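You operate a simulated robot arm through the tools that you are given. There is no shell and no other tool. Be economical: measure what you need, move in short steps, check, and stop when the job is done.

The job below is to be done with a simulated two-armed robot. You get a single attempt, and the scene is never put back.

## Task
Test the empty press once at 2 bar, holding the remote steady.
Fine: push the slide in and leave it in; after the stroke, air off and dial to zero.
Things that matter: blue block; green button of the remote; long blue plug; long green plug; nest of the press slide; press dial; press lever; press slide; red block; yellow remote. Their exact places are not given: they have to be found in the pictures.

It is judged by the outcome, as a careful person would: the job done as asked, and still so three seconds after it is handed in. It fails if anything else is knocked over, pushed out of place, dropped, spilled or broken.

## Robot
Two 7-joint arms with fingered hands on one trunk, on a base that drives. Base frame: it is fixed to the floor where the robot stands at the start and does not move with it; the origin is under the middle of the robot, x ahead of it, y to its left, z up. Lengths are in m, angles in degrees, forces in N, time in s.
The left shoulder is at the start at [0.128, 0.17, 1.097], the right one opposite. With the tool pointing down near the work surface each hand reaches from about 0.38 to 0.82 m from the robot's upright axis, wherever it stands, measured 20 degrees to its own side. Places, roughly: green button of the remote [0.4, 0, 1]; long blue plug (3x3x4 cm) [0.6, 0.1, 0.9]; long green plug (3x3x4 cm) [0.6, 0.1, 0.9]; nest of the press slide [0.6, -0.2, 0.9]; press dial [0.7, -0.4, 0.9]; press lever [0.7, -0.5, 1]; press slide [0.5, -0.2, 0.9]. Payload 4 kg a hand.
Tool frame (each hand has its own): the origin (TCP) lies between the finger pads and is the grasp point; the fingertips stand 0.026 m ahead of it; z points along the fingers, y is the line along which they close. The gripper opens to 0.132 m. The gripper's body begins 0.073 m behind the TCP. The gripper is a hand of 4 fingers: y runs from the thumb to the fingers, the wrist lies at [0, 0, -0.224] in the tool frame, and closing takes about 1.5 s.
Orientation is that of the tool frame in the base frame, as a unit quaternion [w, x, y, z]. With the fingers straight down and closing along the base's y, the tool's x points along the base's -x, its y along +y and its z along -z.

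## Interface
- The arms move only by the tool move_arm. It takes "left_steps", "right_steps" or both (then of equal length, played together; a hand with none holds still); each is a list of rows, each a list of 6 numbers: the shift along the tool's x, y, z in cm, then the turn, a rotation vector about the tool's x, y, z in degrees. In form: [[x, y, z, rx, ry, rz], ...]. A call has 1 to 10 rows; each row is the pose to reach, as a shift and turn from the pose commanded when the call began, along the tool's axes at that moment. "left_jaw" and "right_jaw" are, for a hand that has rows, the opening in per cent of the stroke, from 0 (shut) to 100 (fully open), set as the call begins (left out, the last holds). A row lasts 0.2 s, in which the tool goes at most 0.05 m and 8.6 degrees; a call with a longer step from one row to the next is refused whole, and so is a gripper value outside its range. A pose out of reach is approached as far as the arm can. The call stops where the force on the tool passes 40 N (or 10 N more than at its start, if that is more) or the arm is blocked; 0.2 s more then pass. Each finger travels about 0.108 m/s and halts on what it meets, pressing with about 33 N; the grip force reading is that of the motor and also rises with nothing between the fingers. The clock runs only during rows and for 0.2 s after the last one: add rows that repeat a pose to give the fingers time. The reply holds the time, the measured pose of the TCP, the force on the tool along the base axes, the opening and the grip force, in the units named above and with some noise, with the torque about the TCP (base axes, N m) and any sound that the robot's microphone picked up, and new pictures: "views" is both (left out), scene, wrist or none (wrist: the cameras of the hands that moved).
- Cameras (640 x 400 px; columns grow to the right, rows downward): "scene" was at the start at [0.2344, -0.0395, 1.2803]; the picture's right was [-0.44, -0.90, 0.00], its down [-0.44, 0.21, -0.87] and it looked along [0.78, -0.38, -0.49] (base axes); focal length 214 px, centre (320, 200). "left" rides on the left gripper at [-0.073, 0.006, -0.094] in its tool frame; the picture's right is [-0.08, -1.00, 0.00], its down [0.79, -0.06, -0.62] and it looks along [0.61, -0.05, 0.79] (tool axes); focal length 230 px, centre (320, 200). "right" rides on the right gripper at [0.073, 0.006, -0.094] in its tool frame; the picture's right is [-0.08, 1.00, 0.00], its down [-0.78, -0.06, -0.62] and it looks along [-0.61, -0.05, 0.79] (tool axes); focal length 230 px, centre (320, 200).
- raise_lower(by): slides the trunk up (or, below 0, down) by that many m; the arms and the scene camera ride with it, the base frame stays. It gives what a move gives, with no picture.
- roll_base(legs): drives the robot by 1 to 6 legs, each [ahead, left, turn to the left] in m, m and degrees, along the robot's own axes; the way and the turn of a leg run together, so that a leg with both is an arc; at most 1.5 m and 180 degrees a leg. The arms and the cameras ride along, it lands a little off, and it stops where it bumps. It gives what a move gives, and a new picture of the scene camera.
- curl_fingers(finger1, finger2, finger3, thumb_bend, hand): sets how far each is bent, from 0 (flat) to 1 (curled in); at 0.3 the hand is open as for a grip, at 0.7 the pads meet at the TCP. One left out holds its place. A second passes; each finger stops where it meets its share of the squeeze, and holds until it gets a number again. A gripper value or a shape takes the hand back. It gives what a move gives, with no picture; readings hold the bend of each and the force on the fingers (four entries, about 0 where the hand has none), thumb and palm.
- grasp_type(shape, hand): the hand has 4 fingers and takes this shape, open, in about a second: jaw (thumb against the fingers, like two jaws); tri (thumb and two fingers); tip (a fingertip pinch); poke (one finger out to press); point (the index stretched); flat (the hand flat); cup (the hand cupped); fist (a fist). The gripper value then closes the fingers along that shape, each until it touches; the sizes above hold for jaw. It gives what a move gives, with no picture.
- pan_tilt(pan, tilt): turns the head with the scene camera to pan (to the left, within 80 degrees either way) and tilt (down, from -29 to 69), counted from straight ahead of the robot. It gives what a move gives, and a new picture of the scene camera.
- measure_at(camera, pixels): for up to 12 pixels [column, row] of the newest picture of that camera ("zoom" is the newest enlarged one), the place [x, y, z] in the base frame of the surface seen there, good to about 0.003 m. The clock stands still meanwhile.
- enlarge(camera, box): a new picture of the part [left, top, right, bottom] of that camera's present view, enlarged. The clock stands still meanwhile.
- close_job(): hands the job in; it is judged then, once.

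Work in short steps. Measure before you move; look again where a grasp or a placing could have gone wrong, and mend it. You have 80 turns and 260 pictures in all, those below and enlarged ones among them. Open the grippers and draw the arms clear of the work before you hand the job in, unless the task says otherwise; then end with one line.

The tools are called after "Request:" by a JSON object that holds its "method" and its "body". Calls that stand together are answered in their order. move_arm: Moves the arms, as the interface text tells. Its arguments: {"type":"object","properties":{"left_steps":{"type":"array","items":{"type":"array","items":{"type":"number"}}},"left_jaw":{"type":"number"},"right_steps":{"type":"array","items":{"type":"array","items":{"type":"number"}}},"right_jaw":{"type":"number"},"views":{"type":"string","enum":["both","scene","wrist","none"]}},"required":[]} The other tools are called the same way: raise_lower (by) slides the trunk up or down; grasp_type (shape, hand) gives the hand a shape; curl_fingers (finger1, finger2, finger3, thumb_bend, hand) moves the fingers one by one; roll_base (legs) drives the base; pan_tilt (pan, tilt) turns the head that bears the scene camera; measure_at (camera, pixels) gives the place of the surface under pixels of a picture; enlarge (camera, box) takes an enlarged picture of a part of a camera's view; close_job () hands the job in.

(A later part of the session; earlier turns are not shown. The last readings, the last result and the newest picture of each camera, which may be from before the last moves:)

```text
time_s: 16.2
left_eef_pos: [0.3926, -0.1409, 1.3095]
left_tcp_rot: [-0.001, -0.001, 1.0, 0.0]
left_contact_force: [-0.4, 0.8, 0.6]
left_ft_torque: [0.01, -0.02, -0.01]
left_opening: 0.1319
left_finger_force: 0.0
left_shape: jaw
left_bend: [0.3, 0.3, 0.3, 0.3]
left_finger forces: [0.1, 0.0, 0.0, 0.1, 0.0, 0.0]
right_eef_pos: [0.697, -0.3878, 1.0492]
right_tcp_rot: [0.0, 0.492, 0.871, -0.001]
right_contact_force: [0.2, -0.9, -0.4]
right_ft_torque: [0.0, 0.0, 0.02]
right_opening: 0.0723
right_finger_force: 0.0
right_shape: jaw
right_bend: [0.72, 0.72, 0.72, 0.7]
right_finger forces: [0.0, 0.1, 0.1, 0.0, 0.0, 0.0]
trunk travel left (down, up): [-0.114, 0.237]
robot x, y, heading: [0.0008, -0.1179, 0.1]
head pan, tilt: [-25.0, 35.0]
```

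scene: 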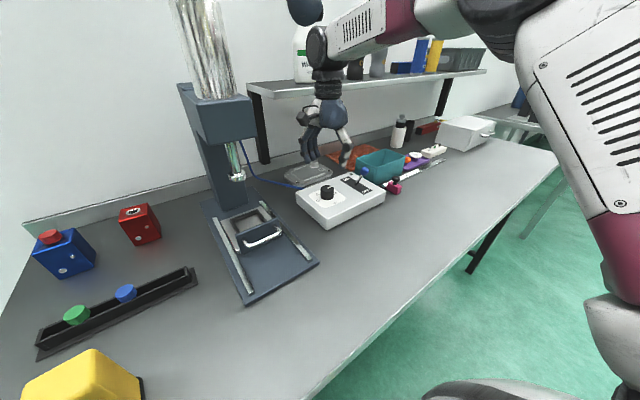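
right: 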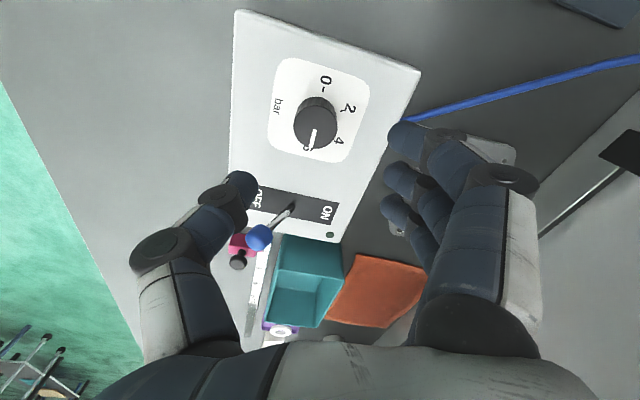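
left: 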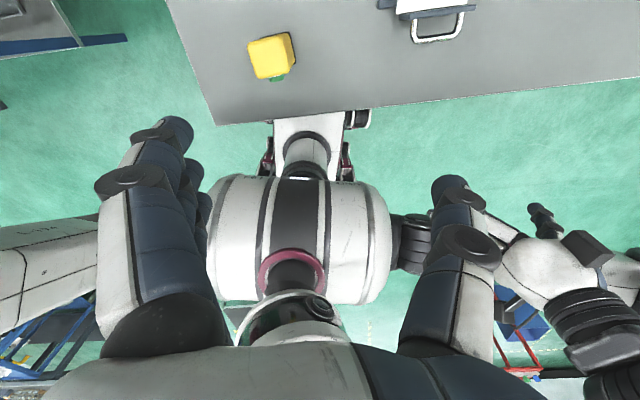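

Wrist view confirms the pointer at 6, with 4, 2, 0 going round. The hand is centred; I descend to grip the knob.

Request:
{"method": "move_arm", "body": {"right_steps": [[0, 0, 4, 0, 0, 0], [0, 0, 7, 0, 0, 0], [0, 0, 9.2, 0, 0, 0]]}}

Request:
{"method": "enlarge", "body": {"camera": "scene", "box": [270, 130, 430, 240]}}

```text
time_s: 17.0
left_eef_pos: [0.3916, -0.1414, 1.31]
left_tcp_rot: [-0.001, -0.002, 1.0, 0.0]
left_contact_force: [0.1, -0.8, 0.2]
left_ft_torque: [-0.02, 0.02, 0.01]
left_opening: 0.1317
left_finger_force: 0.1
left_shape: jaw
left_bend: [0.3, 0.3, 0.3, 0.3]
left_finger forces: [0.0, 0.0, 0.0, 0.0, 0.0, 0.0]
right_eef_pos: [0.6952, -0.3874, 0.9576]
right_tcp_rot: [-0.001, 0.492, 0.871, -0.002]
right_contact_force: [-0.8, 0.2, 0.0]
right_ft_torque: [0.0, 0.0, 0.02]
right_opening: 0.0721
right_finger_force: 0.1
right_shape: jaw
right_bend: [0.72, 0.72, 0.72, 0.7]
right_finger forces: [0.0, 0.0, 0.0, 0.0, 0.0, 0.0]
trunk travel left (down, up): [-0.114, 0.237]
robot x, y, heading: [0.0022, -0.1157, 0.1]
head pan, tilt: [-25.0, 35.0]
```

scene: 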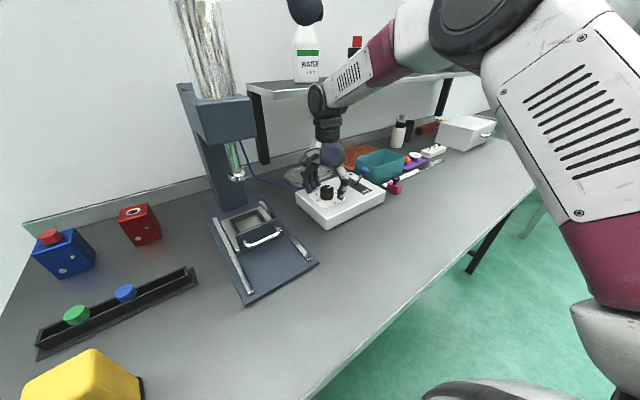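
right: 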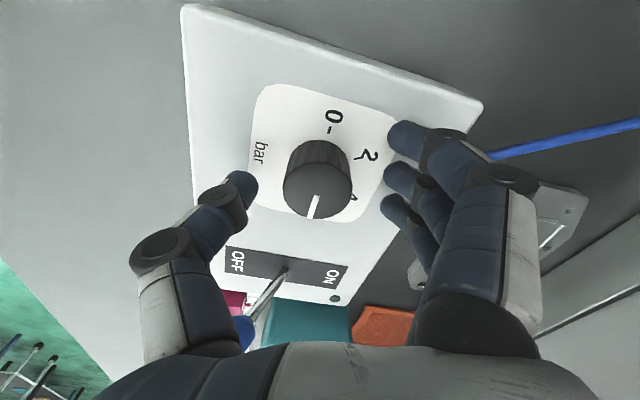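

```text
3.64 times, centred on (350, 185) of scene
```

zoom: 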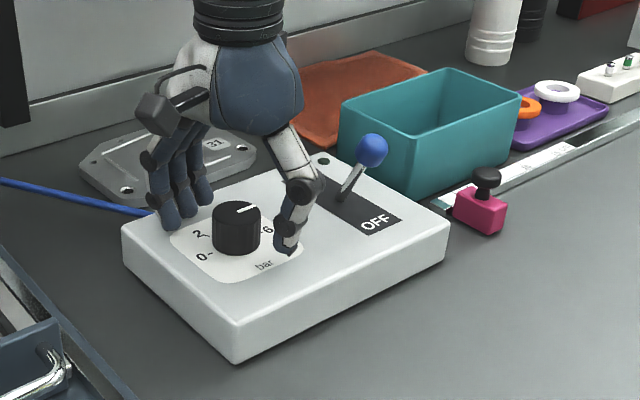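

Fingers straddle the knob evenly. I close the hand on it.

Request:
{"method": "move_arm", "body": {"right_steps": [[0, 0, 0, 0, 0, 0], [0, 0, 0, 0, 0, 0], [0, 0, 0, 0, 0, 0], [0, 0, 0, 0, 0, 0]], "right_jaw": 15}}

```text
time_s: 18.0
left_eef_pos: [0.3916, -0.1419, 1.3099]
left_tcp_rot: [0.0, -0.002, 1.0, 0.0]
left_contact_force: [-0.8, -0.1, -0.3]
left_ft_torque: [0.0, 0.0, 0.0]
left_opening: 0.1317
left_finger_force: 0.0
left_shape: jaw
left_bend: [0.3, 0.3, 0.3, 0.3]
left_finger forces: [0.0, 0.0, 0.1, 0.0, 0.1, 0.1]
right_eef_pos: [0.6939, -0.3875, 0.9576]
right_tcp_rot: [-0.001, 0.491, 0.871, 0.0]
right_contact_force: [-6.1, -1.3, -3.0]
right_ft_torque: [-0.04, 0.04, -0.01]
right_opening: 0.0199
right_finger_force: 32.5
right_shape: jaw
right_bend: [0.71, 0.73, 0.71, 0.7]
right_finger forces: [6.3, 10.8, 9.4, 0.0, 30.9, 0.0]
trunk travel left (down, up): [-0.114, 0.237]
robot x, y, heading: [0.004, -0.1173, 0.1]
head pan, tilt: [-25.0, 35.0]
```

scene: 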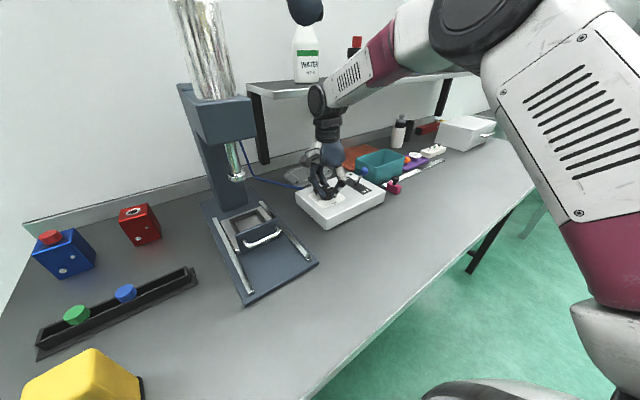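
right: 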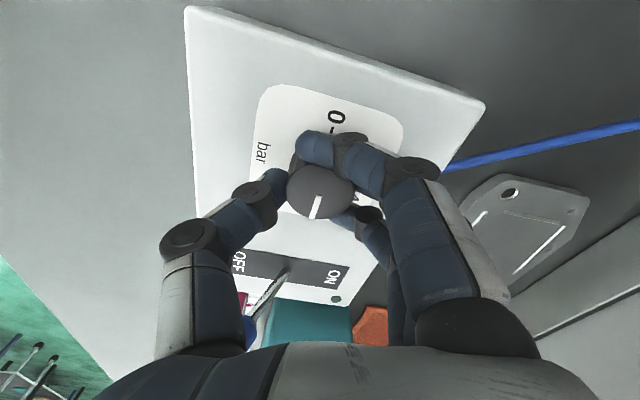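

All fingers hold the knob. I twist counterclockwise 80° first and watch the pointer.

Request:
{"method": "move_arm", "body": {"right_steps": [[0, 0, 0, 0, 0, -8], [0, 0, 0, 0, 0, -16], [0, 0, 0, 0, 0, -24], [0, 0, 0, 0, 0, -32], [0, 0, 0, 0, 0, -40], [0, 0, 0, 0, 0, -48], [0, 0, 0, 0, 0, -56], [0, 0, 0, 0, 0, -64], [0, 0, 0, 0, 0, -72], [0, 0, 0, 0, 0, -80]]}}

```text
time_s: 20.2
left_eef_pos: [0.39, -0.1438, 1.3109]
left_tcp_rot: [0.001, -0.002, 1.0, 0.001]
left_contact_force: [0.6, 0.2, -0.2]
left_ft_torque: [0.01, 0.01, -0.01]
left_opening: 0.1315
left_finger_force: 0.1
left_shape: jaw
left_bend: [0.3, 0.3, 0.3, 0.3]
left_finger forces: [0.0, 0.0, 0.0, 0.0, 0.1, 0.0]
right_eef_pos: [0.6941, -0.3901, 0.9572]
right_tcp_rot: [-0.001, -0.184, 0.983, 0.0]
right_contact_force: [-22.3, -14.1, -9.0]
right_ft_torque: [-0.12, 0.36, -0.02]
right_opening: 0.0195
right_finger_force: 32.7
right_shape: jaw
right_bend: [0.71, 0.73, 0.71, 0.7]
right_finger forces: [18.2, 11.1, 8.5, 0.1, 30.0, 0.0]
trunk travel left (down, up): [-0.114, 0.237]
robot x, y, heading: [0.0031, -0.1222, 0.3]
head pan, tilt: [-25.0, 35.0]
```

scene: 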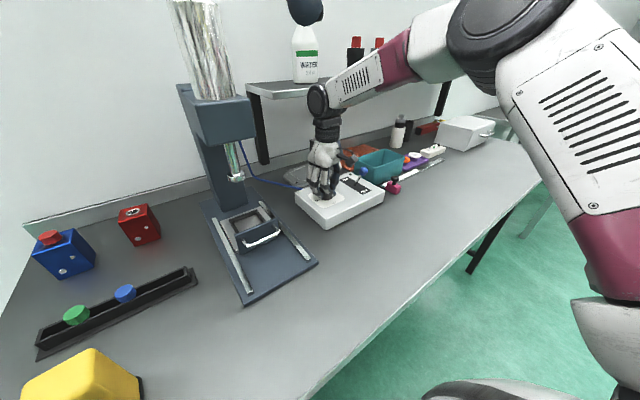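
right: 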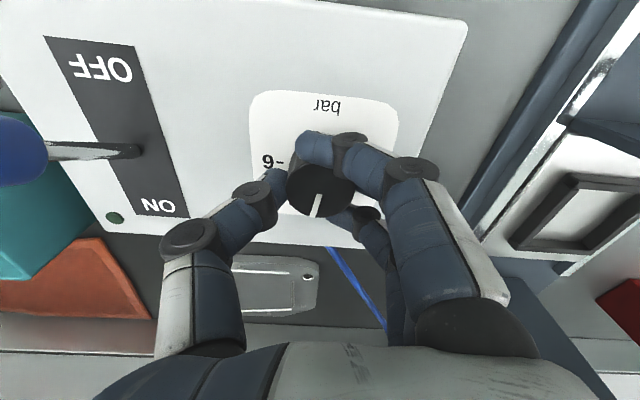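

The knob follows the hand. I ease the side load by 2 mm and twist the remaining 40°.

Request:
{"method": "move_arm", "body": {"right_steps": [[0.2, 0, 0, 0, 0, -8], [0.2, 0, 0, 0, 0, -16], [0.2, 0, 0, 0, 0, -24], [0.2, 0, 0, 0, 0, -32], [0.2, 0, 0, 0, 0, -40]]}}

Request:
{"method": "enlarge", "body": {"camera": "right", "box": [200, 50, 440, 250]}}

```text
time_s: 21.4
left_eef_pos: [0.3906, -0.1436, 1.3111]
left_tcp_rot: [0.0, -0.002, 1.0, 0.0]
left_contact_force: [-0.6, 0.8, -0.8]
left_ft_torque: [-0.02, 0.0, -0.02]
left_opening: 0.1318
left_finger_force: 0.0
left_shape: jaw
left_bend: [0.3, 0.3, 0.3, 0.3]
left_finger forces: [0.0, 0.0, 0.0, 0.0, 0.0, 0.0]
right_eef_pos: [0.6951, -0.3909, 0.9571]
right_tcp_rot: [0.001, -0.51, 0.86, 0.0]
right_contact_force: [-6.9, -15.0, -7.0]
right_ft_torque: [-0.2, 0.14, 0.01]
right_opening: 0.0188
right_finger_force: 33.0
right_shape: jaw
right_bend: [0.71, 0.73, 0.71, 0.7]
right_finger forces: [14.9, 12.5, 11.3, 0.1, 28.9, 0.1]
trunk travel left (down, up): [-0.114, 0.237]
robot x, y, heading: [0.003, -0.1131, 0.1]
head pan, tilt: [-25.0, 35.0]
```

scene: 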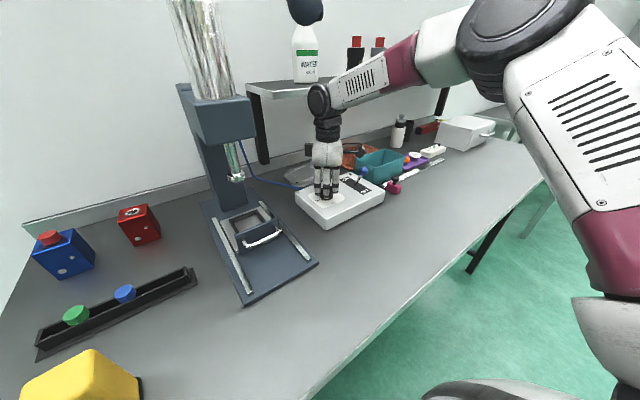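
right: 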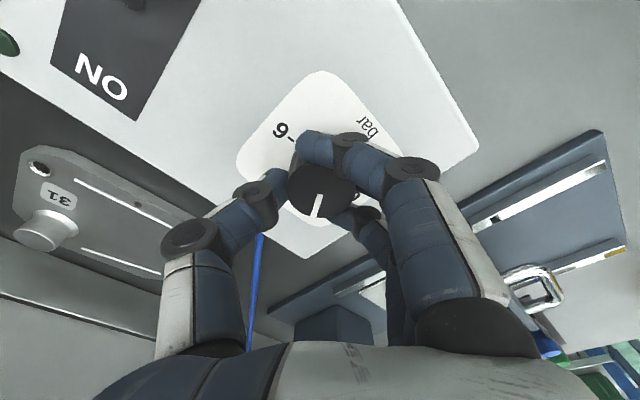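

```text
2.00 times, centred on (320, 150) of right
```

zoom: 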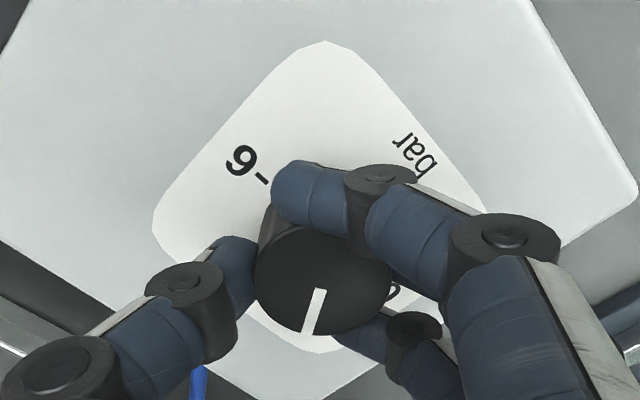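

Twist done; I release, rise, and verify the dial reading.

Request:
{"method": "move_arm", "body": {"right_steps": [[0, 0, 0, 0, 0, 0], [0, 0, 0, 0, 0, 0], [0, 0, 0, 0, 0, 0], [0, 0, -4, 0, 0, 0], [0, 0, -8, 0, 0, 0]], "right_jaw": 55}}

Request:
{"method": "enlarge", "body": {"camera": "right", "box": [220, 50, 420, 190]}}

Request:
{"method": "enlarge", "body": {"camera": "scene", "box": [290, 165, 390, 228]}}

```text
time_s: 22.6
left_eef_pos: [0.392, -0.1417, 1.3103]
left_tcp_rot: [0.001, -0.002, 1.0, 0.0]
left_contact_force: [0.1, 0.1, 0.8]
left_ft_torque: [0.03, 0.0, -0.02]
left_opening: 0.132
left_finger_force: 0.0
left_shape: jaw
left_bend: [0.3, 0.3, 0.3, 0.3]
left_finger forces: [0.0, 0.0, 0.0, 0.1, 0.1, 0.0]
right_eef_pos: [0.6954, -0.3889, 1.0382]
right_tcp_rot: [0.0, -0.51, 0.86, 0.001]
right_contact_force: [-0.5, 0.5, 0.1]
right_ft_torque: [-0.01, -0.01, 0.01]
right_opening: 0.0718
right_finger_force: 0.0
right_shape: jaw
right_bend: [0.72, 0.72, 0.72, 0.7]
right_finger forces: [0.1, 0.1, 0.0, 0.0, 0.0, 0.1]
trunk travel left (down, up): [-0.114, 0.237]
robot x, y, heading: [0.0021, -0.1196, 0.2]
head pan, tilt: [-25.0, 35.0]
```

scene: 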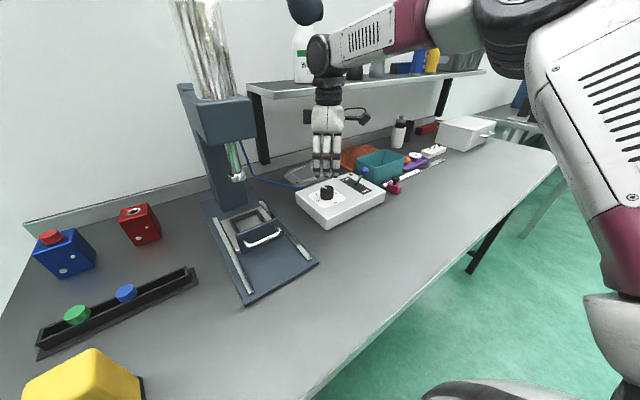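
right: 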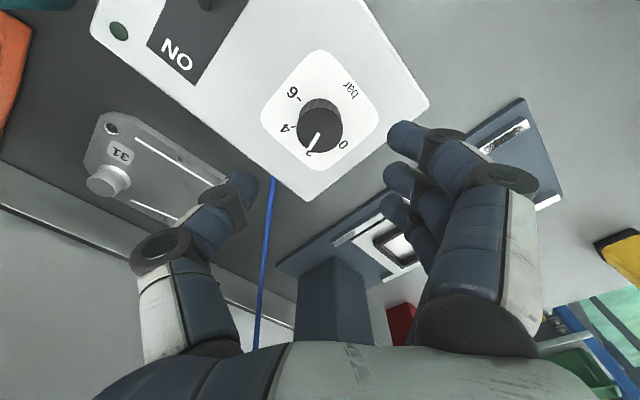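

```text
2.86 times, centred on (320, 120) of right
```

zoom: 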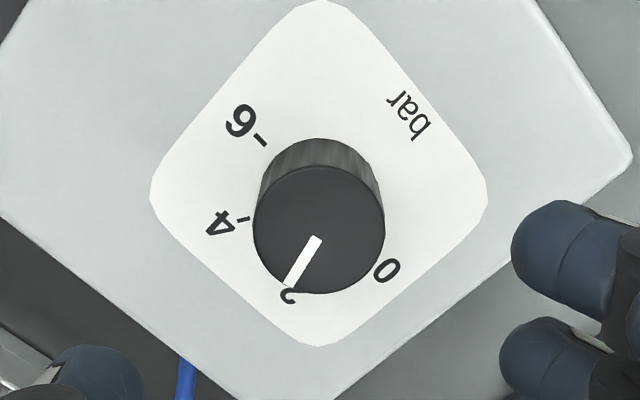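

```text
6.35 times, centred on (340, 196) of scene
```

zoom: 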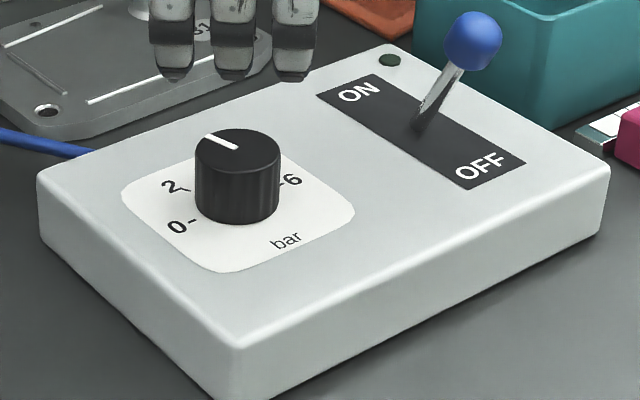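

The pointer looks at or close to 2. I zoom in tighter from both cameras to judge the exact angle.

Request:
{"method": "enlarge", "body": {"camera": "right", "box": [270, 75, 370, 165]}}

Request:
{"method": "enlarge", "body": {"camera": "scene", "box": [305, 178, 350, 210]}}

```text
4.44 times, centred on (320, 120) of right
```

zoom: 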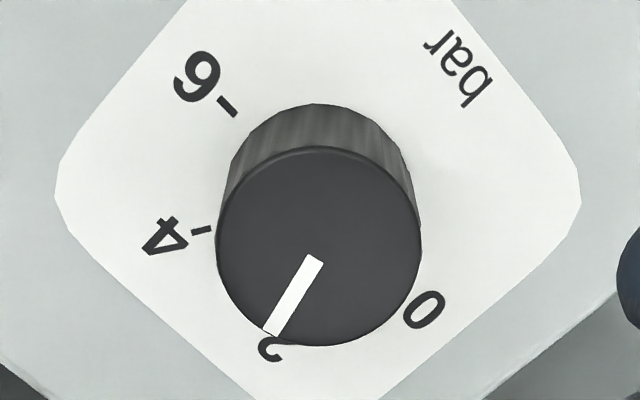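

```text
12.50 times, centred on (328, 194) of scene
```

zoom: 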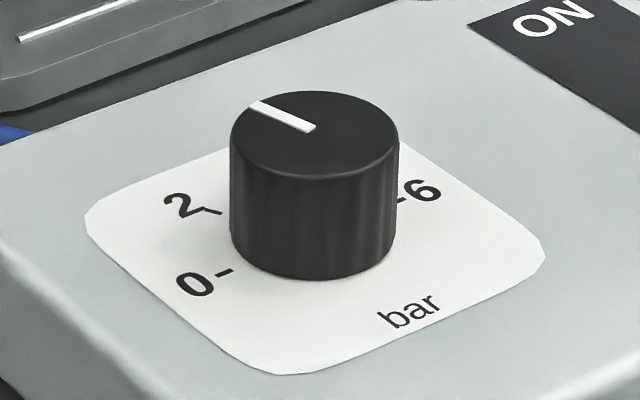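

Both views put the pointer about 14° short of 2 (toward 4). I descend, regrip, and turn 14° more counterclockwise.

Request:
{"method": "move_arm", "body": {"right_steps": [[0, 0, 4, 0, 0, 0], [0, 0, 8, 0, 0, 0]], "views": "none"}}

Request:
{"method": "move_arm", "body": {"right_steps": [[0, 0, 0, 0, 0, 0], [0, 0, 0, 0, 0, 0], [0, 0, 0, 0, 0, 0], [0, 0, 0, 0, 0, -7], [0, 0, 0, 0, 0, -14], [0, 0, 0, 0, 0, -14]], "right_jaw": 15, "views": "none"}}

Request:
{"method": "move_arm", "body": {"right_steps": [[0, 0, 0, 0, 0, 0], [0, 0, 0, 0, 0, 0], [0, 0, 0, 0, 0, 0], [0, 0, -4, 0, 0, 0], [0, 0, -8, 0, 0, 0]], "right_jaw": 55, "views": "none"}}

Request:
{"method": "enlarge", "body": {"camera": "right", "box": [270, 75, 370, 165]}}

Request:
{"method": "enlarge", "body": {"camera": "scene", "box": [305, 178, 350, 210]}}

```text
time_s: 23.2
left_eef_pos: [0.3923, -0.1423, 1.31]
left_tcp_rot: [0.0, -0.001, 1.0, 0.0]
left_contact_force: [0.2, -0.3, -0.4]
left_ft_torque: [0.01, 0.04, 0.01]
left_opening: 0.1318
left_finger_force: 0.1
left_shape: jaw
left_bend: [0.3, 0.3, 0.3, 0.3]
left_finger forces: [0.0, 0.1, 0.0, 0.0, 0.0, 0.1]
right_eef_pos: [0.6932, -0.3895, 0.9602]
right_tcp_rot: [0.0, -0.509, 0.861, 0.0]
right_contact_force: [0.6, -0.1, -0.8]
right_ft_torque: [0.03, -0.03, 0.0]
right_opening: 0.0721
right_finger_force: 0.2
right_shape: jaw
right_bend: [0.72, 0.72, 0.72, 0.7]
right_finger forces: [0.1, 0.0, 0.1, 0.0, 0.0, 0.0]
trunk travel left (down, up): [-0.114, 0.237]
robot x, y, heading: [0.001, -0.1203, 0.2]
head pan, tilt: [-25.0, 35.0]
```

```text
time_s: 24.6
left_eef_pos: [0.392, -0.1416, 1.3104]
left_tcp_rot: [0.001, -0.002, 1.0, 0.0]
left_contact_force: [0.4, -0.4, 0.0]
left_ft_torque: [-0.02, 0.03, 0.03]
left_opening: 0.1322
left_finger_force: 0.0
left_shape: jaw
left_bend: [0.3, 0.3, 0.3, 0.3]
left_finger forces: [0.0, 0.1, 0.0, 0.1, 0.0, 0.1]
right_eef_pos: [0.6929, -0.3897, 0.9588]
right_tcp_rot: [0.0, -0.61, 0.793, 0.0]
right_contact_force: [2.2, -3.6, 2.4]
right_ft_torque: [-0.07, -0.03, -0.03]
right_opening: 0.021
right_finger_force: 32.9
right_shape: jaw
right_bend: [0.71, 0.73, 0.71, 0.7]
right_finger forces: [10.6, 10.9, 8.3, 0.1, 30.0, 0.1]
trunk travel left (down, up): [-0.114, 0.237]
robot x, y, heading: [0.0001, -0.1178, 0.1]
head pan, tilt: [-25.0, 35.0]
```

```text
time_s: 25.8
left_eef_pos: [0.3924, -0.1407, 1.31]
left_tcp_rot: [0.0, -0.001, 1.0, 0.0]
left_contact_force: [0.6, 0.8, -0.9]
left_ft_torque: [0.0, 0.01, 0.01]
left_opening: 0.1319
left_finger_force: 0.1
left_shape: jaw
left_bend: [0.3, 0.3, 0.3, 0.3]
left_finger forces: [0.0, 0.0, 0.1, 0.0, 0.0, 0.0]
right_eef_pos: [0.6935, -0.3879, 1.0375]
right_tcp_rot: [-0.001, -0.61, 0.793, 0.001]
right_contact_force: [0.4, 0.9, 0.2]
right_ft_torque: [-0.04, -0.02, 0.02]
right_opening: 0.0718
right_finger_force: 0.0
right_shape: jaw
right_bend: [0.72, 0.72, 0.72, 0.7]
right_finger forces: [0.0, 0.1, 0.0, 0.0, 0.0, 0.1]
trunk travel left (down, up): [-0.114, 0.237]
robot x, y, heading: [-0.0015, -0.1203, 0.2]
head pan, tilt: [-25.0, 35.0]
```

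```text
4.44 times, centred on (320, 120) of right
```

zoom: 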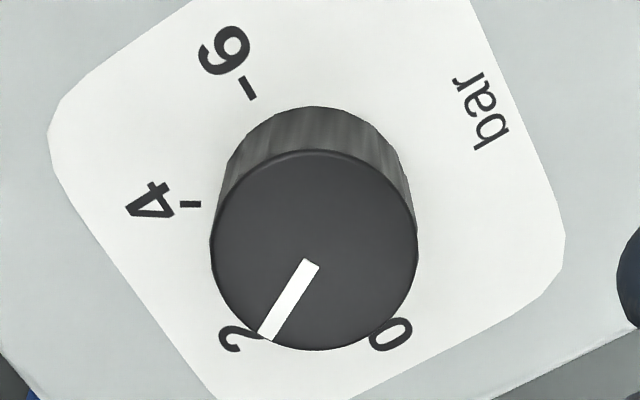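

```text
12.50 times, centred on (328, 194) of scene
```

zoom: 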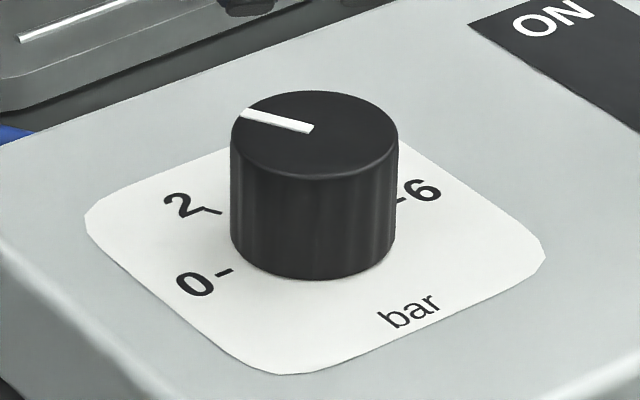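

Pointer now lines up with 2 in both views. Next, the lever: I rise, move back to (0.59,-0.503) with the hand turned back and closed, in front of the ball at (0.675,-0.506,0.983).

Request:
{"method": "move_arm", "body": {"right_steps": [[0, 0, -4, 0, 0, 8.4], [1.3, 4.5, -5, 0, 0, 16.8], [2.6, 9.2, -5, 0, 0, 25], [6, 9, -5, 0, 0, 33.4], [10, 8, -5, 0, 0, 41.8], [13.8, 7.1, -5, 0, 0, 50.2], [13.8, 7.1, -5, 0, 0, 58.6], [13.8, 7.1, -5, 0, 0, 67], [13.8, 7.1, -5, 0, 0, 75]], "right_jaw": 0}}

Request:
{"method": "enlarge", "body": {"camera": "scene", "box": [290, 110, 430, 230]}}

Request:
{"method": "measure_at", "body": {"camera": "scene", "pixels": [[357, 160], [381, 166], [403, 156], [380, 184], [365, 172], [361, 171]]}}

```text
time_s: 27.8
left_eef_pos: [0.3919, -0.1412, 1.3102]
left_tcp_rot: [0.0, -0.002, 1.0, 0.0]
left_contact_force: [0.3, 0.5, -0.4]
left_ft_torque: [-0.04, 0.01, 0.01]
left_opening: 0.132
left_finger_force: 0.1
left_shape: jaw
left_bend: [0.3, 0.3, 0.3, 0.3]
left_finger forces: [0.0, 0.1, 0.0, 0.0, 0.1, 0.0]
right_eef_pos: [0.592, -0.5035, 1.0878]
right_tcp_rot: [-0.001, -0.001, 1.0, 0.0]
right_contact_force: [1.0, -0.2, -0.4]
right_ft_torque: [-0.05, 0.01, 0.0]
right_opening: 0.0
right_finger_force: 33.3
right_shape: jaw
right_bend: [0.69, 0.57, 0.69, 0.67]
right_finger forces: [0.1, 0.0, 0.0, 0.0, 0.0, 0.0]
trunk travel left (down, up): [-0.114, 0.237]
robot x, y, heading: [-0.0019, -0.1194, 0.2]
head pan, tilt: [-25.0, 35.0]
```

scene: 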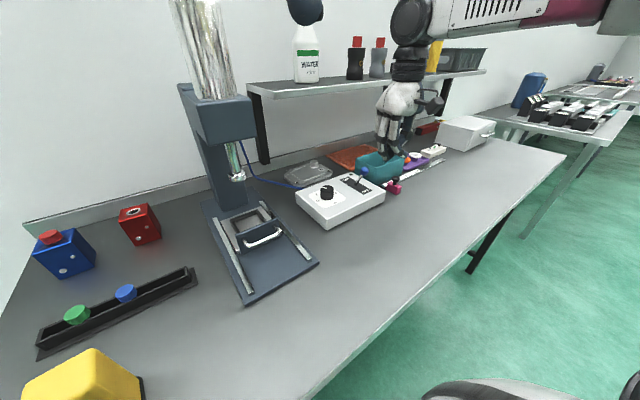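
right: 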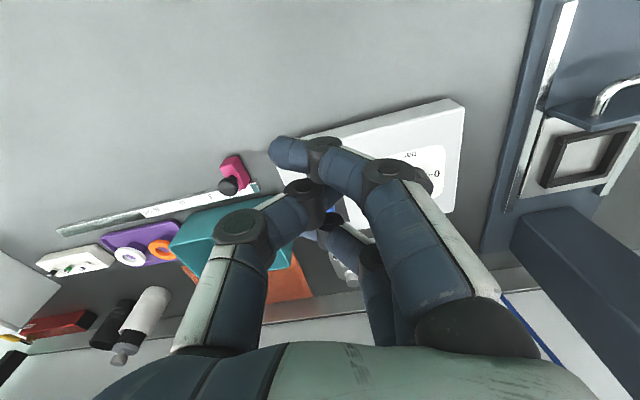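

```text
3.33 times, centred on (360, 170) of scene
```

zoom: 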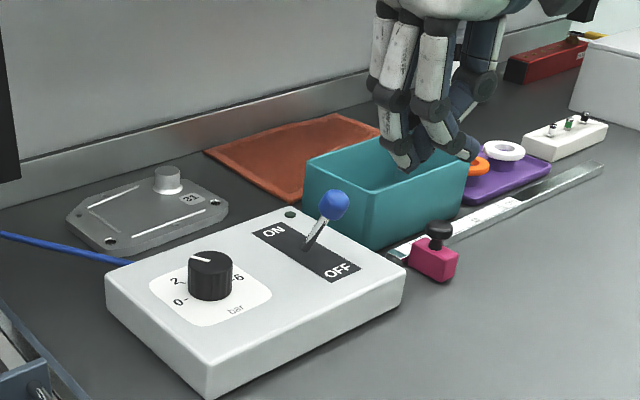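

```text
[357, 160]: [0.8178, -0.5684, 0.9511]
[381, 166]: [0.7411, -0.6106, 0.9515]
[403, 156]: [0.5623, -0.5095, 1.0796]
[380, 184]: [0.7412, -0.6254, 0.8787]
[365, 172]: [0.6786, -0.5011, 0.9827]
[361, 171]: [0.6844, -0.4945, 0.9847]
```

Ball at (0.68,-0.50,0.983); the fingers are right in front of it but above. I descend to ball height at x≈0.58 and check.

Request:
{"method": "move_arm", "body": {"right_steps": [[1, 0, 4, 0, 0, 0], [1.2, 0, 8, 0, 0, 0], [1.2, 0, 9.2, 0, 0, 0]], "views": "wrist"}}

Request:
{"method": "enlarge", "body": {"camera": "scene", "box": [290, 110, 430, 230]}}

```text
time_s: 28.6
left_eef_pos: [0.3919, -0.1414, 1.3111]
left_tcp_rot: [0.0, -0.002, 1.0, 0.0]
left_contact_force: [-0.3, 0.0, 0.0]
left_ft_torque: [0.03, 0.0, 0.01]
left_opening: 0.1319
left_finger_force: 0.0
left_shape: jaw
left_bend: [0.3, 0.3, 0.3, 0.3]
left_finger forces: [0.0, 0.0, 0.0, 0.0, 0.0, 0.1]
right_eef_pos: [0.5787, -0.5035, 0.9967]
right_tcp_rot: [0.0, -0.002, 1.0, 0.0]
right_contact_force: [0.7, 0.5, 1.1]
right_ft_torque: [0.03, 0.02, 0.01]
right_opening: 0.0002
right_finger_force: 32.6
right_shape: jaw
right_bend: [0.69, 0.57, 0.69, 0.67]
right_finger forces: [0.1, 0.1, 0.1, 0.1, 0.0, 0.0]
trunk travel left (down, up): [-0.114, 0.237]
robot x, y, heading: [0.0065, -0.1156, 0.0]
head pan, tilt: [-25.0, 35.0]
```

right: 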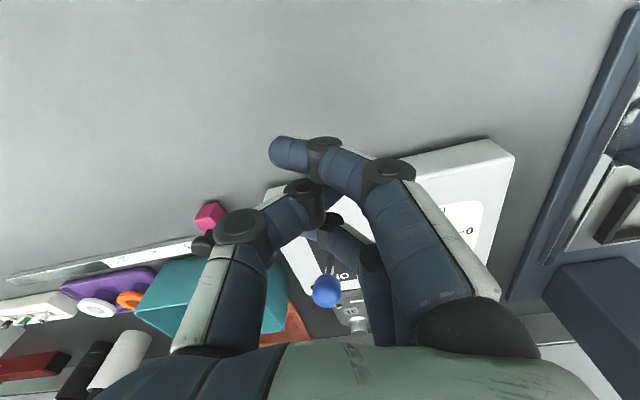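

```text
3.33 times, centred on (360, 170) of scene
```

zoom: 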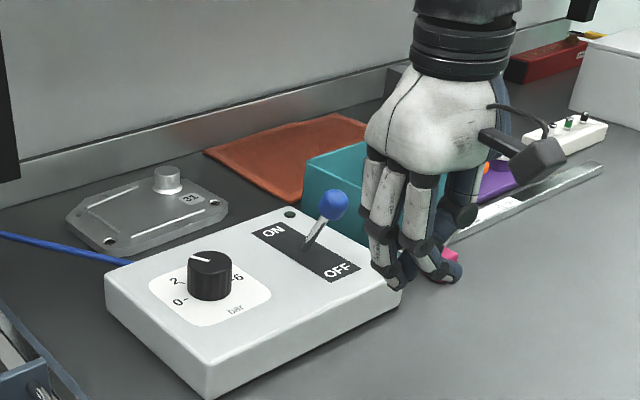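

Fingers are in front of the ball at (326,290) in the wrist view. I push ahead in +x in 2 cm steps.

Request:
{"method": "move_arm", "body": {"right_steps": [[-2, 0, 0, 0, 0, 0], [-4, 0, 0, 0, 0, 0], [-6, 0.2, 0, 0, 0, 0], [-8, 0.4, 0, 0, 0, 0], [-9.5, 0.6, 0, 0, 0, 0], [-11, 0.8, 0, 0, 0, 0]], "views": "wrist"}}

Request:
{"method": "enlarge", "body": {"camera": "scene", "box": [290, 110, 430, 230]}}

```text
time_s: 30.0
left_eef_pos: [0.3919, -0.1413, 1.3105]
left_tcp_rot: [0.0, -0.001, 1.0, 0.0]
left_contact_force: [-1.0, 0.1, 0.6]
left_ft_torque: [0.03, 0.0, 0.0]
left_opening: 0.1317
left_finger_force: 0.1
left_shape: jaw
left_bend: [0.3, 0.3, 0.3, 0.3]
left_finger forces: [0.1, 0.0, 0.0, 0.0, 0.0, 0.1]
right_eef_pos: [0.6891, -0.4958, 0.9956]
right_tcp_rot: [-0.001, -0.002, 1.0, 0.0]
right_contact_force: [-0.1, 0.6, -0.7]
right_ft_torque: [-0.01, 0.0, 0.04]
right_opening: 0.0
right_finger_force: 32.9
right_shape: jaw
right_bend: [0.69, 0.57, 0.7, 0.67]
right_finger forces: [0.1, 0.0, 0.0, 0.0, 0.0, 0.0]
trunk travel left (down, up): [-0.114, 0.237]
robot x, y, heading: [0.0025, -0.1166, 0.0]
head pan, tilt: [-25.0, 35.0]
```

right: 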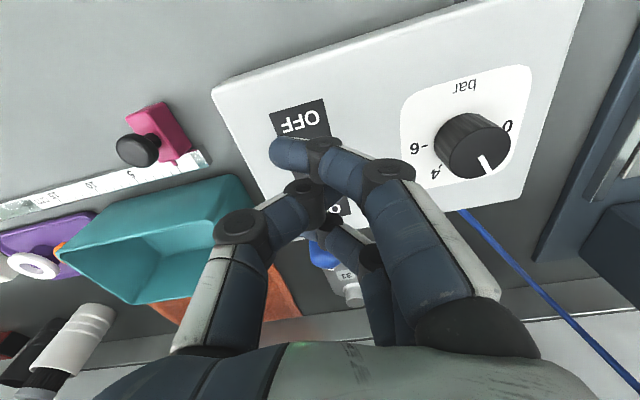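

```text
3.33 times, centred on (360, 170) of scene
```

zoom: 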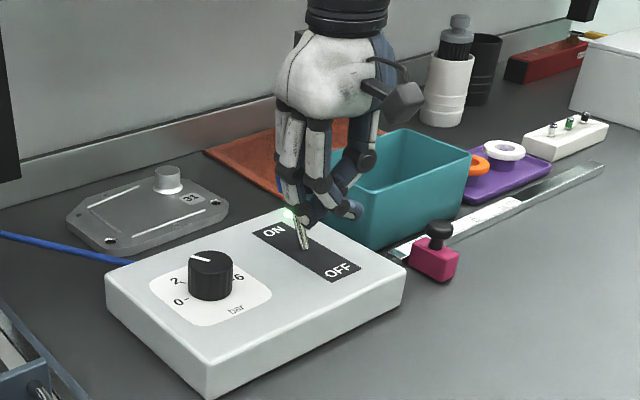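

The lamp is lit and the lever leans to ON. I draw the hand back and up, drive to the remote, and look.

Request:
{"method": "move_arm", "body": {"right_steps": [[4, 0, 0, 0, 0, 0], [8, 0, 0, 0, 0, 0], [12, 0, -2, 0, 0, 0], [14, 0, -6, 0, 0, 0], [15, 0, -10, 0, 0, 0]], "views": "none"}}

Request:
{"method": "roll_base", "body": {"legs": [[-0.16, 0.17, 0]]}}

Request:
{"method": "pan_tilt", "body": {"pan": 0, "tilt": 45}}

Request:
{"method": "enlarge", "body": {"camera": "scene", "box": [240, 60, 560, 260]}}

```text
time_s: 31.2
left_eef_pos: [0.3906, -0.142, 1.3108]
left_tcp_rot: [-0.001, -0.001, 1.0, 0.0]
left_contact_force: [-0.6, -0.3, -0.1]
left_ft_torque: [0.02, -0.02, -0.04]
left_opening: 0.1321
left_finger_force: 0.0
left_shape: jaw
left_bend: [0.3, 0.3, 0.3, 0.3]
left_finger forces: [0.0, 0.1, 0.0, 0.0, 0.0, 0.0]
right_eef_pos: [0.5371, -0.4952, 1.0961]
right_tcp_rot: [0.0, 0.0, 1.0, 0.0]
right_contact_force: [-0.9, -0.2, -0.6]
right_ft_torque: [0.0, 0.01, 0.0]
right_opening: 0.0001
right_finger_force: 33.4
right_shape: jaw
right_bend: [0.69, 0.57, 0.69, 0.67]
right_finger forces: [0.0, 0.0, 0.1, 0.0, 0.1, 0.0]
trunk travel left (down, up): [-0.114, 0.237]
robot x, y, heading: [0.0039, -0.1184, 0.4]
head pan, tilt: [-25.0, 35.0]
```

```text
time_s: 32.9
left_eef_pos: [0.2315, 0.027, 1.3095]
left_tcp_rot: [0.0, -0.002, 1.0, 0.0]
left_contact_force: [0.2, -0.3, 0.5]
left_ft_torque: [-0.03, -0.04, 0.0]
left_opening: 0.1319
left_finger_force: 0.1
left_shape: jaw
left_bend: [0.3, 0.3, 0.3, 0.3]
left_finger forces: [0.0, 0.0, 0.0, 0.0, 0.0, 0.0]
right_eef_pos: [0.3803, -0.3264, 1.0956]
right_tcp_rot: [-0.001, -0.002, 1.0, 0.001]
right_contact_force: [-0.5, -0.5, 0.4]
right_ft_torque: [-0.03, -0.03, 0.01]
right_opening: 0.0
right_finger_force: 32.7
right_shape: jaw
right_bend: [0.69, 0.57, 0.69, 0.67]
right_finger forces: [0.0, 0.1, 0.0, 0.0, 0.1, 0.0]
trunk travel left (down, up): [-0.114, 0.237]
robot x, y, heading: [-0.1598, 0.0484, 0.5]
head pan, tilt: [-25.0, 35.0]
```

scene: 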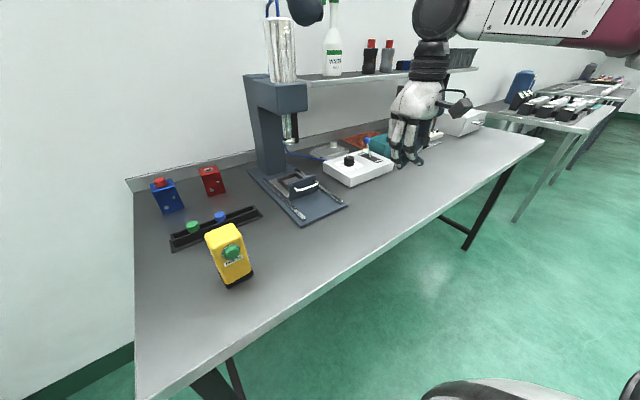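

```text
time_s: 33.8
left_eef_pos: [0.2319, 0.0276, 1.3105]
left_tcp_rot: [0.0, -0.003, 1.0, 0.0]
left_contact_force: [0.4, -0.8, -0.5]
left_ft_torque: [0.02, 0.0, 0.02]
left_opening: 0.1316
left_finger_force: 0.1
left_shape: jaw
left_bend: [0.3, 0.3, 0.3, 0.3]
left_finger forces: [0.0, 0.0, 0.0, 0.0, 0.0, 0.0]
right_eef_pos: [0.3808, -0.327, 1.0941]
right_tcp_rot: [-0.001, -0.003, 1.0, -0.001]
right_contact_force: [-0.4, -0.3, -0.4]
right_ft_torque: [0.0, 0.01, -0.03]
right_opening: 0.0
right_finger_force: 32.9
right_shape: jaw
right_bend: [0.69, 0.57, 0.69, 0.67]
right_finger forces: [0.1, 0.0, 0.0, 0.0, 0.0, 0.0]
trunk travel left (down, up): [-0.114, 0.237]
robot x, y, heading: [-0.157, 0.049, 0.4]
head pan, tilt: [0.0, 45.0]
```

scene: 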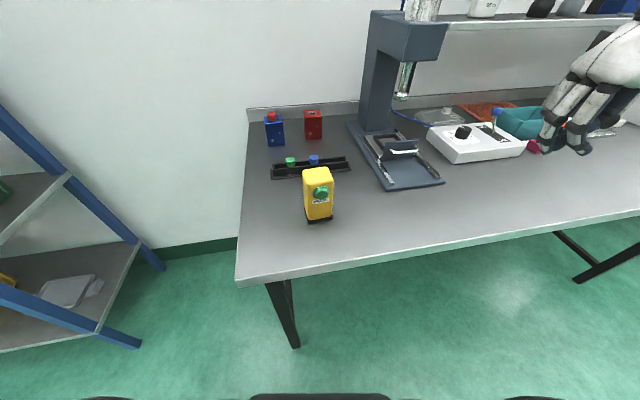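

```text
2.00 times, centred on (400, 160) of scene
```

zoom: 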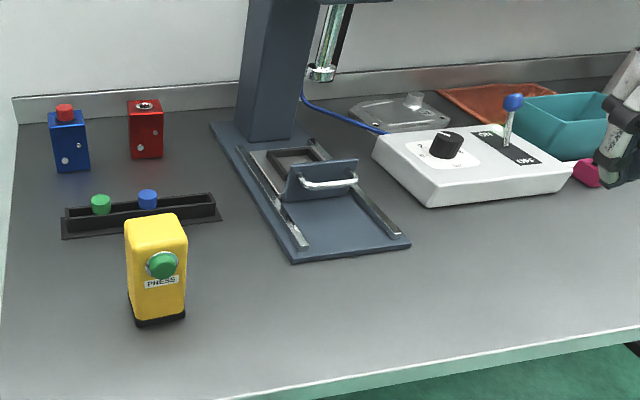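

Lever stays on ON. Now I enlarge and measure the remote closely.

Request:
{"method": "enlarge", "body": {"camera": "scene", "box": [285, 155, 351, 230]}}

Request:
{"method": "measure_at", "body": {"camera": "scene", "pixels": [[317, 175], [304, 170], [331, 170], [308, 184], [333, 182], [321, 192], [307, 218], [333, 215], [319, 210], [316, 167]]}}

```text
5.33 times, centred on (318, 192) of scene
```

zoom: 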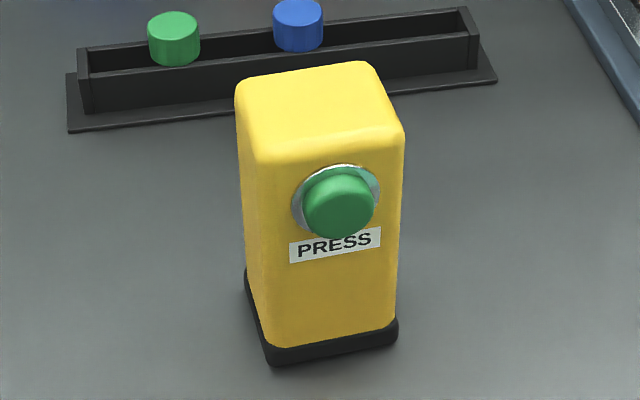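

```text
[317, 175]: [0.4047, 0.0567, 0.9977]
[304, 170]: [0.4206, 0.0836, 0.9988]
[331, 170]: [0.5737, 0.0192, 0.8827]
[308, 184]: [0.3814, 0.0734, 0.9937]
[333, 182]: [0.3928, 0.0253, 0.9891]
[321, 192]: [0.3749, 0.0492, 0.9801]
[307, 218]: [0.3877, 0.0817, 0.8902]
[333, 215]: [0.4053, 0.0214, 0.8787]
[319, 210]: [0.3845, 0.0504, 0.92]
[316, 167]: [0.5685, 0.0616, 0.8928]
```

Remote: top centre ≈(0.407,0.054,0.998), ~5 cm wide, yawed ~13°, button tip ≈(0.375,0.049,0.98). I bring the left hand above it, turned 13°, and shape the right hand to poke.

Request:
{"method": "move_arm", "body": {"left_steps": [[-3, 0.5, 3.4, 0, 0, -2.5], [-6, 1, 6.8, 0, 0, -5], [-9, 1.5, 10.2, 0, 0, -7.5], [-12, 2, 13.6, 0, 0, -10], [-15, 2.4, 17, 0, 0, -13], [-17.5, 2.7, 20, 0, 0, -13]], "left_jaw": 85}}

Request:
{"method": "grasp_type", "body": {"hand": "right", "shape": "poke"}}

```text
time_s: 35.2
left_eef_pos: [0.4096, 0.0553, 1.1093]
left_tcp_rot: [-0.001, -0.116, 0.993, -0.002]
left_contact_force: [-0.2, -0.5, 0.8]
left_ft_torque: [-0.03, 0.01, 0.01]
left_opening: 0.1124
left_finger_force: 0.0
left_shape: jaw
left_bend: [0.54, 0.54, 0.54, 0.5]
left_finger forces: [0.0, 0.0, 0.0, 0.1, 0.0, 0.0]
right_eef_pos: [0.3813, -0.3274, 1.0949]
right_tcp_rot: [-0.001, -0.002, 1.0, 0.0]
right_contact_force: [0.2, 0.5, -0.3]
right_ft_torque: [0.02, 0.03, 0.02]
right_opening: 0.0001
right_finger_force: 32.7
right_shape: jaw
right_bend: [0.69, 0.57, 0.69, 0.67]
right_finger forces: [0.0, 0.0, 0.1, 0.0, 0.1, 0.1]
trunk travel left (down, up): [-0.114, 0.237]
robot x, y, heading: [-0.1557, 0.0489, 0.2]
head pan, tilt: [0.0, 45.0]
```

scene: 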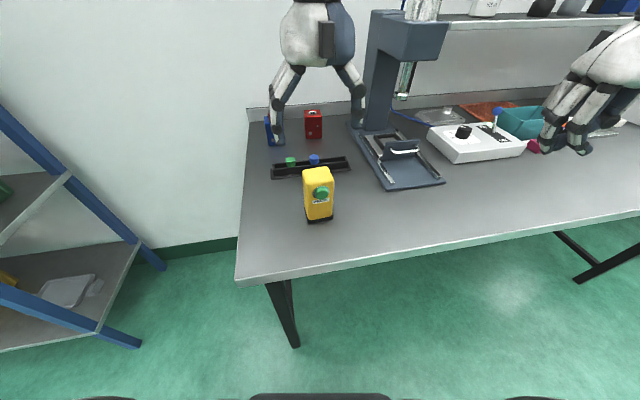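
left: 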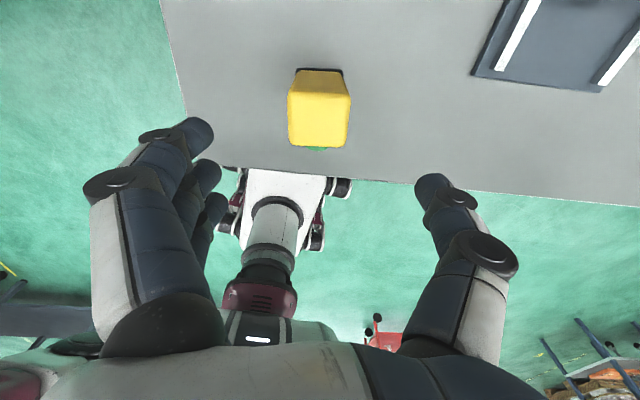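

```text
time_s: 36.1
left_eef_pos: [0.4063, 0.0557, 1.11]
left_tcp_rot: [0.0, -0.116, 0.993, 0.0]
left_contact_force: [0.5, 0.4, -0.1]
left_ft_torque: [-0.04, -0.03, -0.01]
left_opening: 0.1126
left_finger_force: 0.1
left_shape: jaw
left_bend: [0.54, 0.54, 0.54, 0.5]
left_finger forces: [0.1, 0.0, 0.0, 0.0, 0.0, 0.0]
right_eef_pos: [0.3806, -0.327, 1.0947]
right_tcp_rot: [-0.001, -0.002, 1.0, 0.0]
right_contact_force: [0.1, 0.4, -0.3]
right_ft_torque: [0.0, 0.02, -0.02]
right_opening: 0.0001
right_finger_force: 0.0
right_shape: poke
right_bend: [1.0, 1.0, 1.0, 0.46]
right_finger forces: [0.0, 0.0, 0.1, 0.0, 0.0, 0.0]
trunk travel left (down, up): [-0.114, 0.237]
robot x, y, heading: [-0.157, 0.0489, 0.3]
head pan, tilt: [0.0, 45.0]
```

Left view shows the remote aligned and centred. I lower the left hand around it to TCP z≈0.95 and look at both hands.

Request:
{"method": "move_arm", "body": {"left_steps": [[0, 0, 4, 0, 0, 0], [0, 0, 8, 0, 0, 0], [0, 0, 12, 0, 0, 0], [0, 0, 15.8, 0, 0, 0]]}}

Request:
{"method": "enlarge", "body": {"camera": "right", "box": [0, 0, 640, 400]}}

Request:
{"method": "enlarge", "body": {"camera": "scene", "box": [250, 100, 410, 230]}}

```text
time_s: 37.1
left_eef_pos: [0.4068, 0.0553, 0.9517]
left_tcp_rot: [-0.001, -0.116, 0.993, 0.0]
left_contact_force: [1.2, 0.5, 0.8]
left_ft_torque: [-0.05, 0.01, 0.0]
left_opening: 0.1123
left_finger_force: 0.1
left_shape: jaw
left_bend: [0.54, 0.54, 0.54, 0.5]
left_finger forces: [0.0, 0.0, 0.0, 0.1, 0.1, 0.0]
right_eef_pos: [0.3799, -0.3275, 1.0937]
right_tcp_rot: [-0.001, -0.003, 1.0, -0.001]
right_contact_force: [-0.4, -0.1, 0.0]
right_ft_torque: [-0.01, 0.01, 0.01]
right_opening: 0.0
right_finger_force: 0.1
right_shape: poke
right_bend: [1.0, 1.0, 1.0, 0.46]
right_finger forces: [0.0, 0.1, 0.1, 0.1, 0.1, 0.0]
trunk travel left (down, up): [-0.114, 0.237]
robot x, y, heading: [-0.1533, 0.0474, 0.3]
head pan, tilt: [0.0, 45.0]
```

scene: 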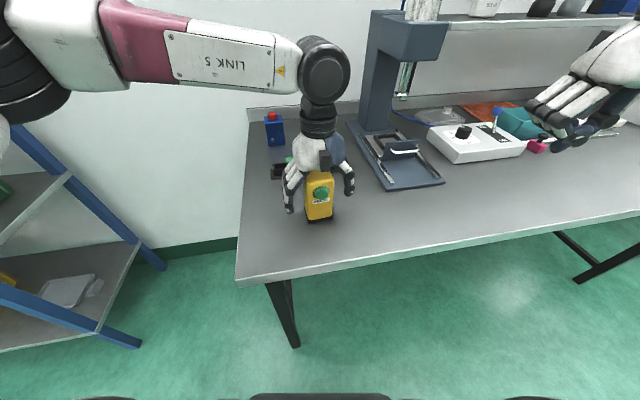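
left: 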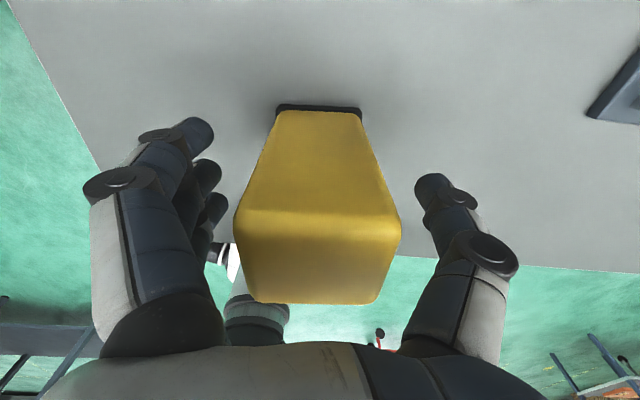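

```text
1.00 times, centred on (320, 200) of right
```

zoom: 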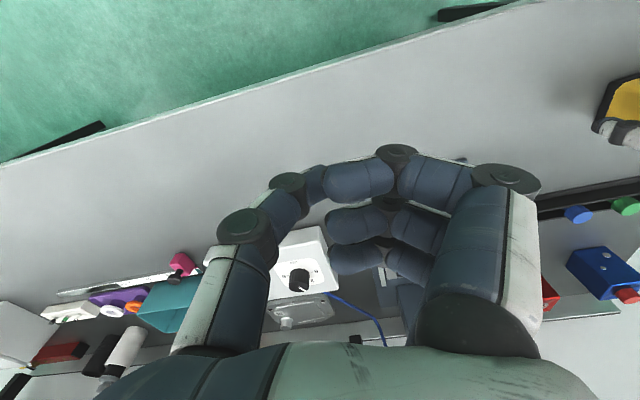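

```text
3.08 times, centred on (330, 165) of scene
```

zoom: 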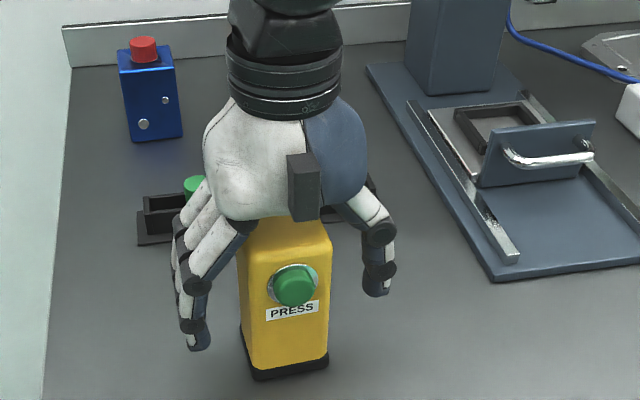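

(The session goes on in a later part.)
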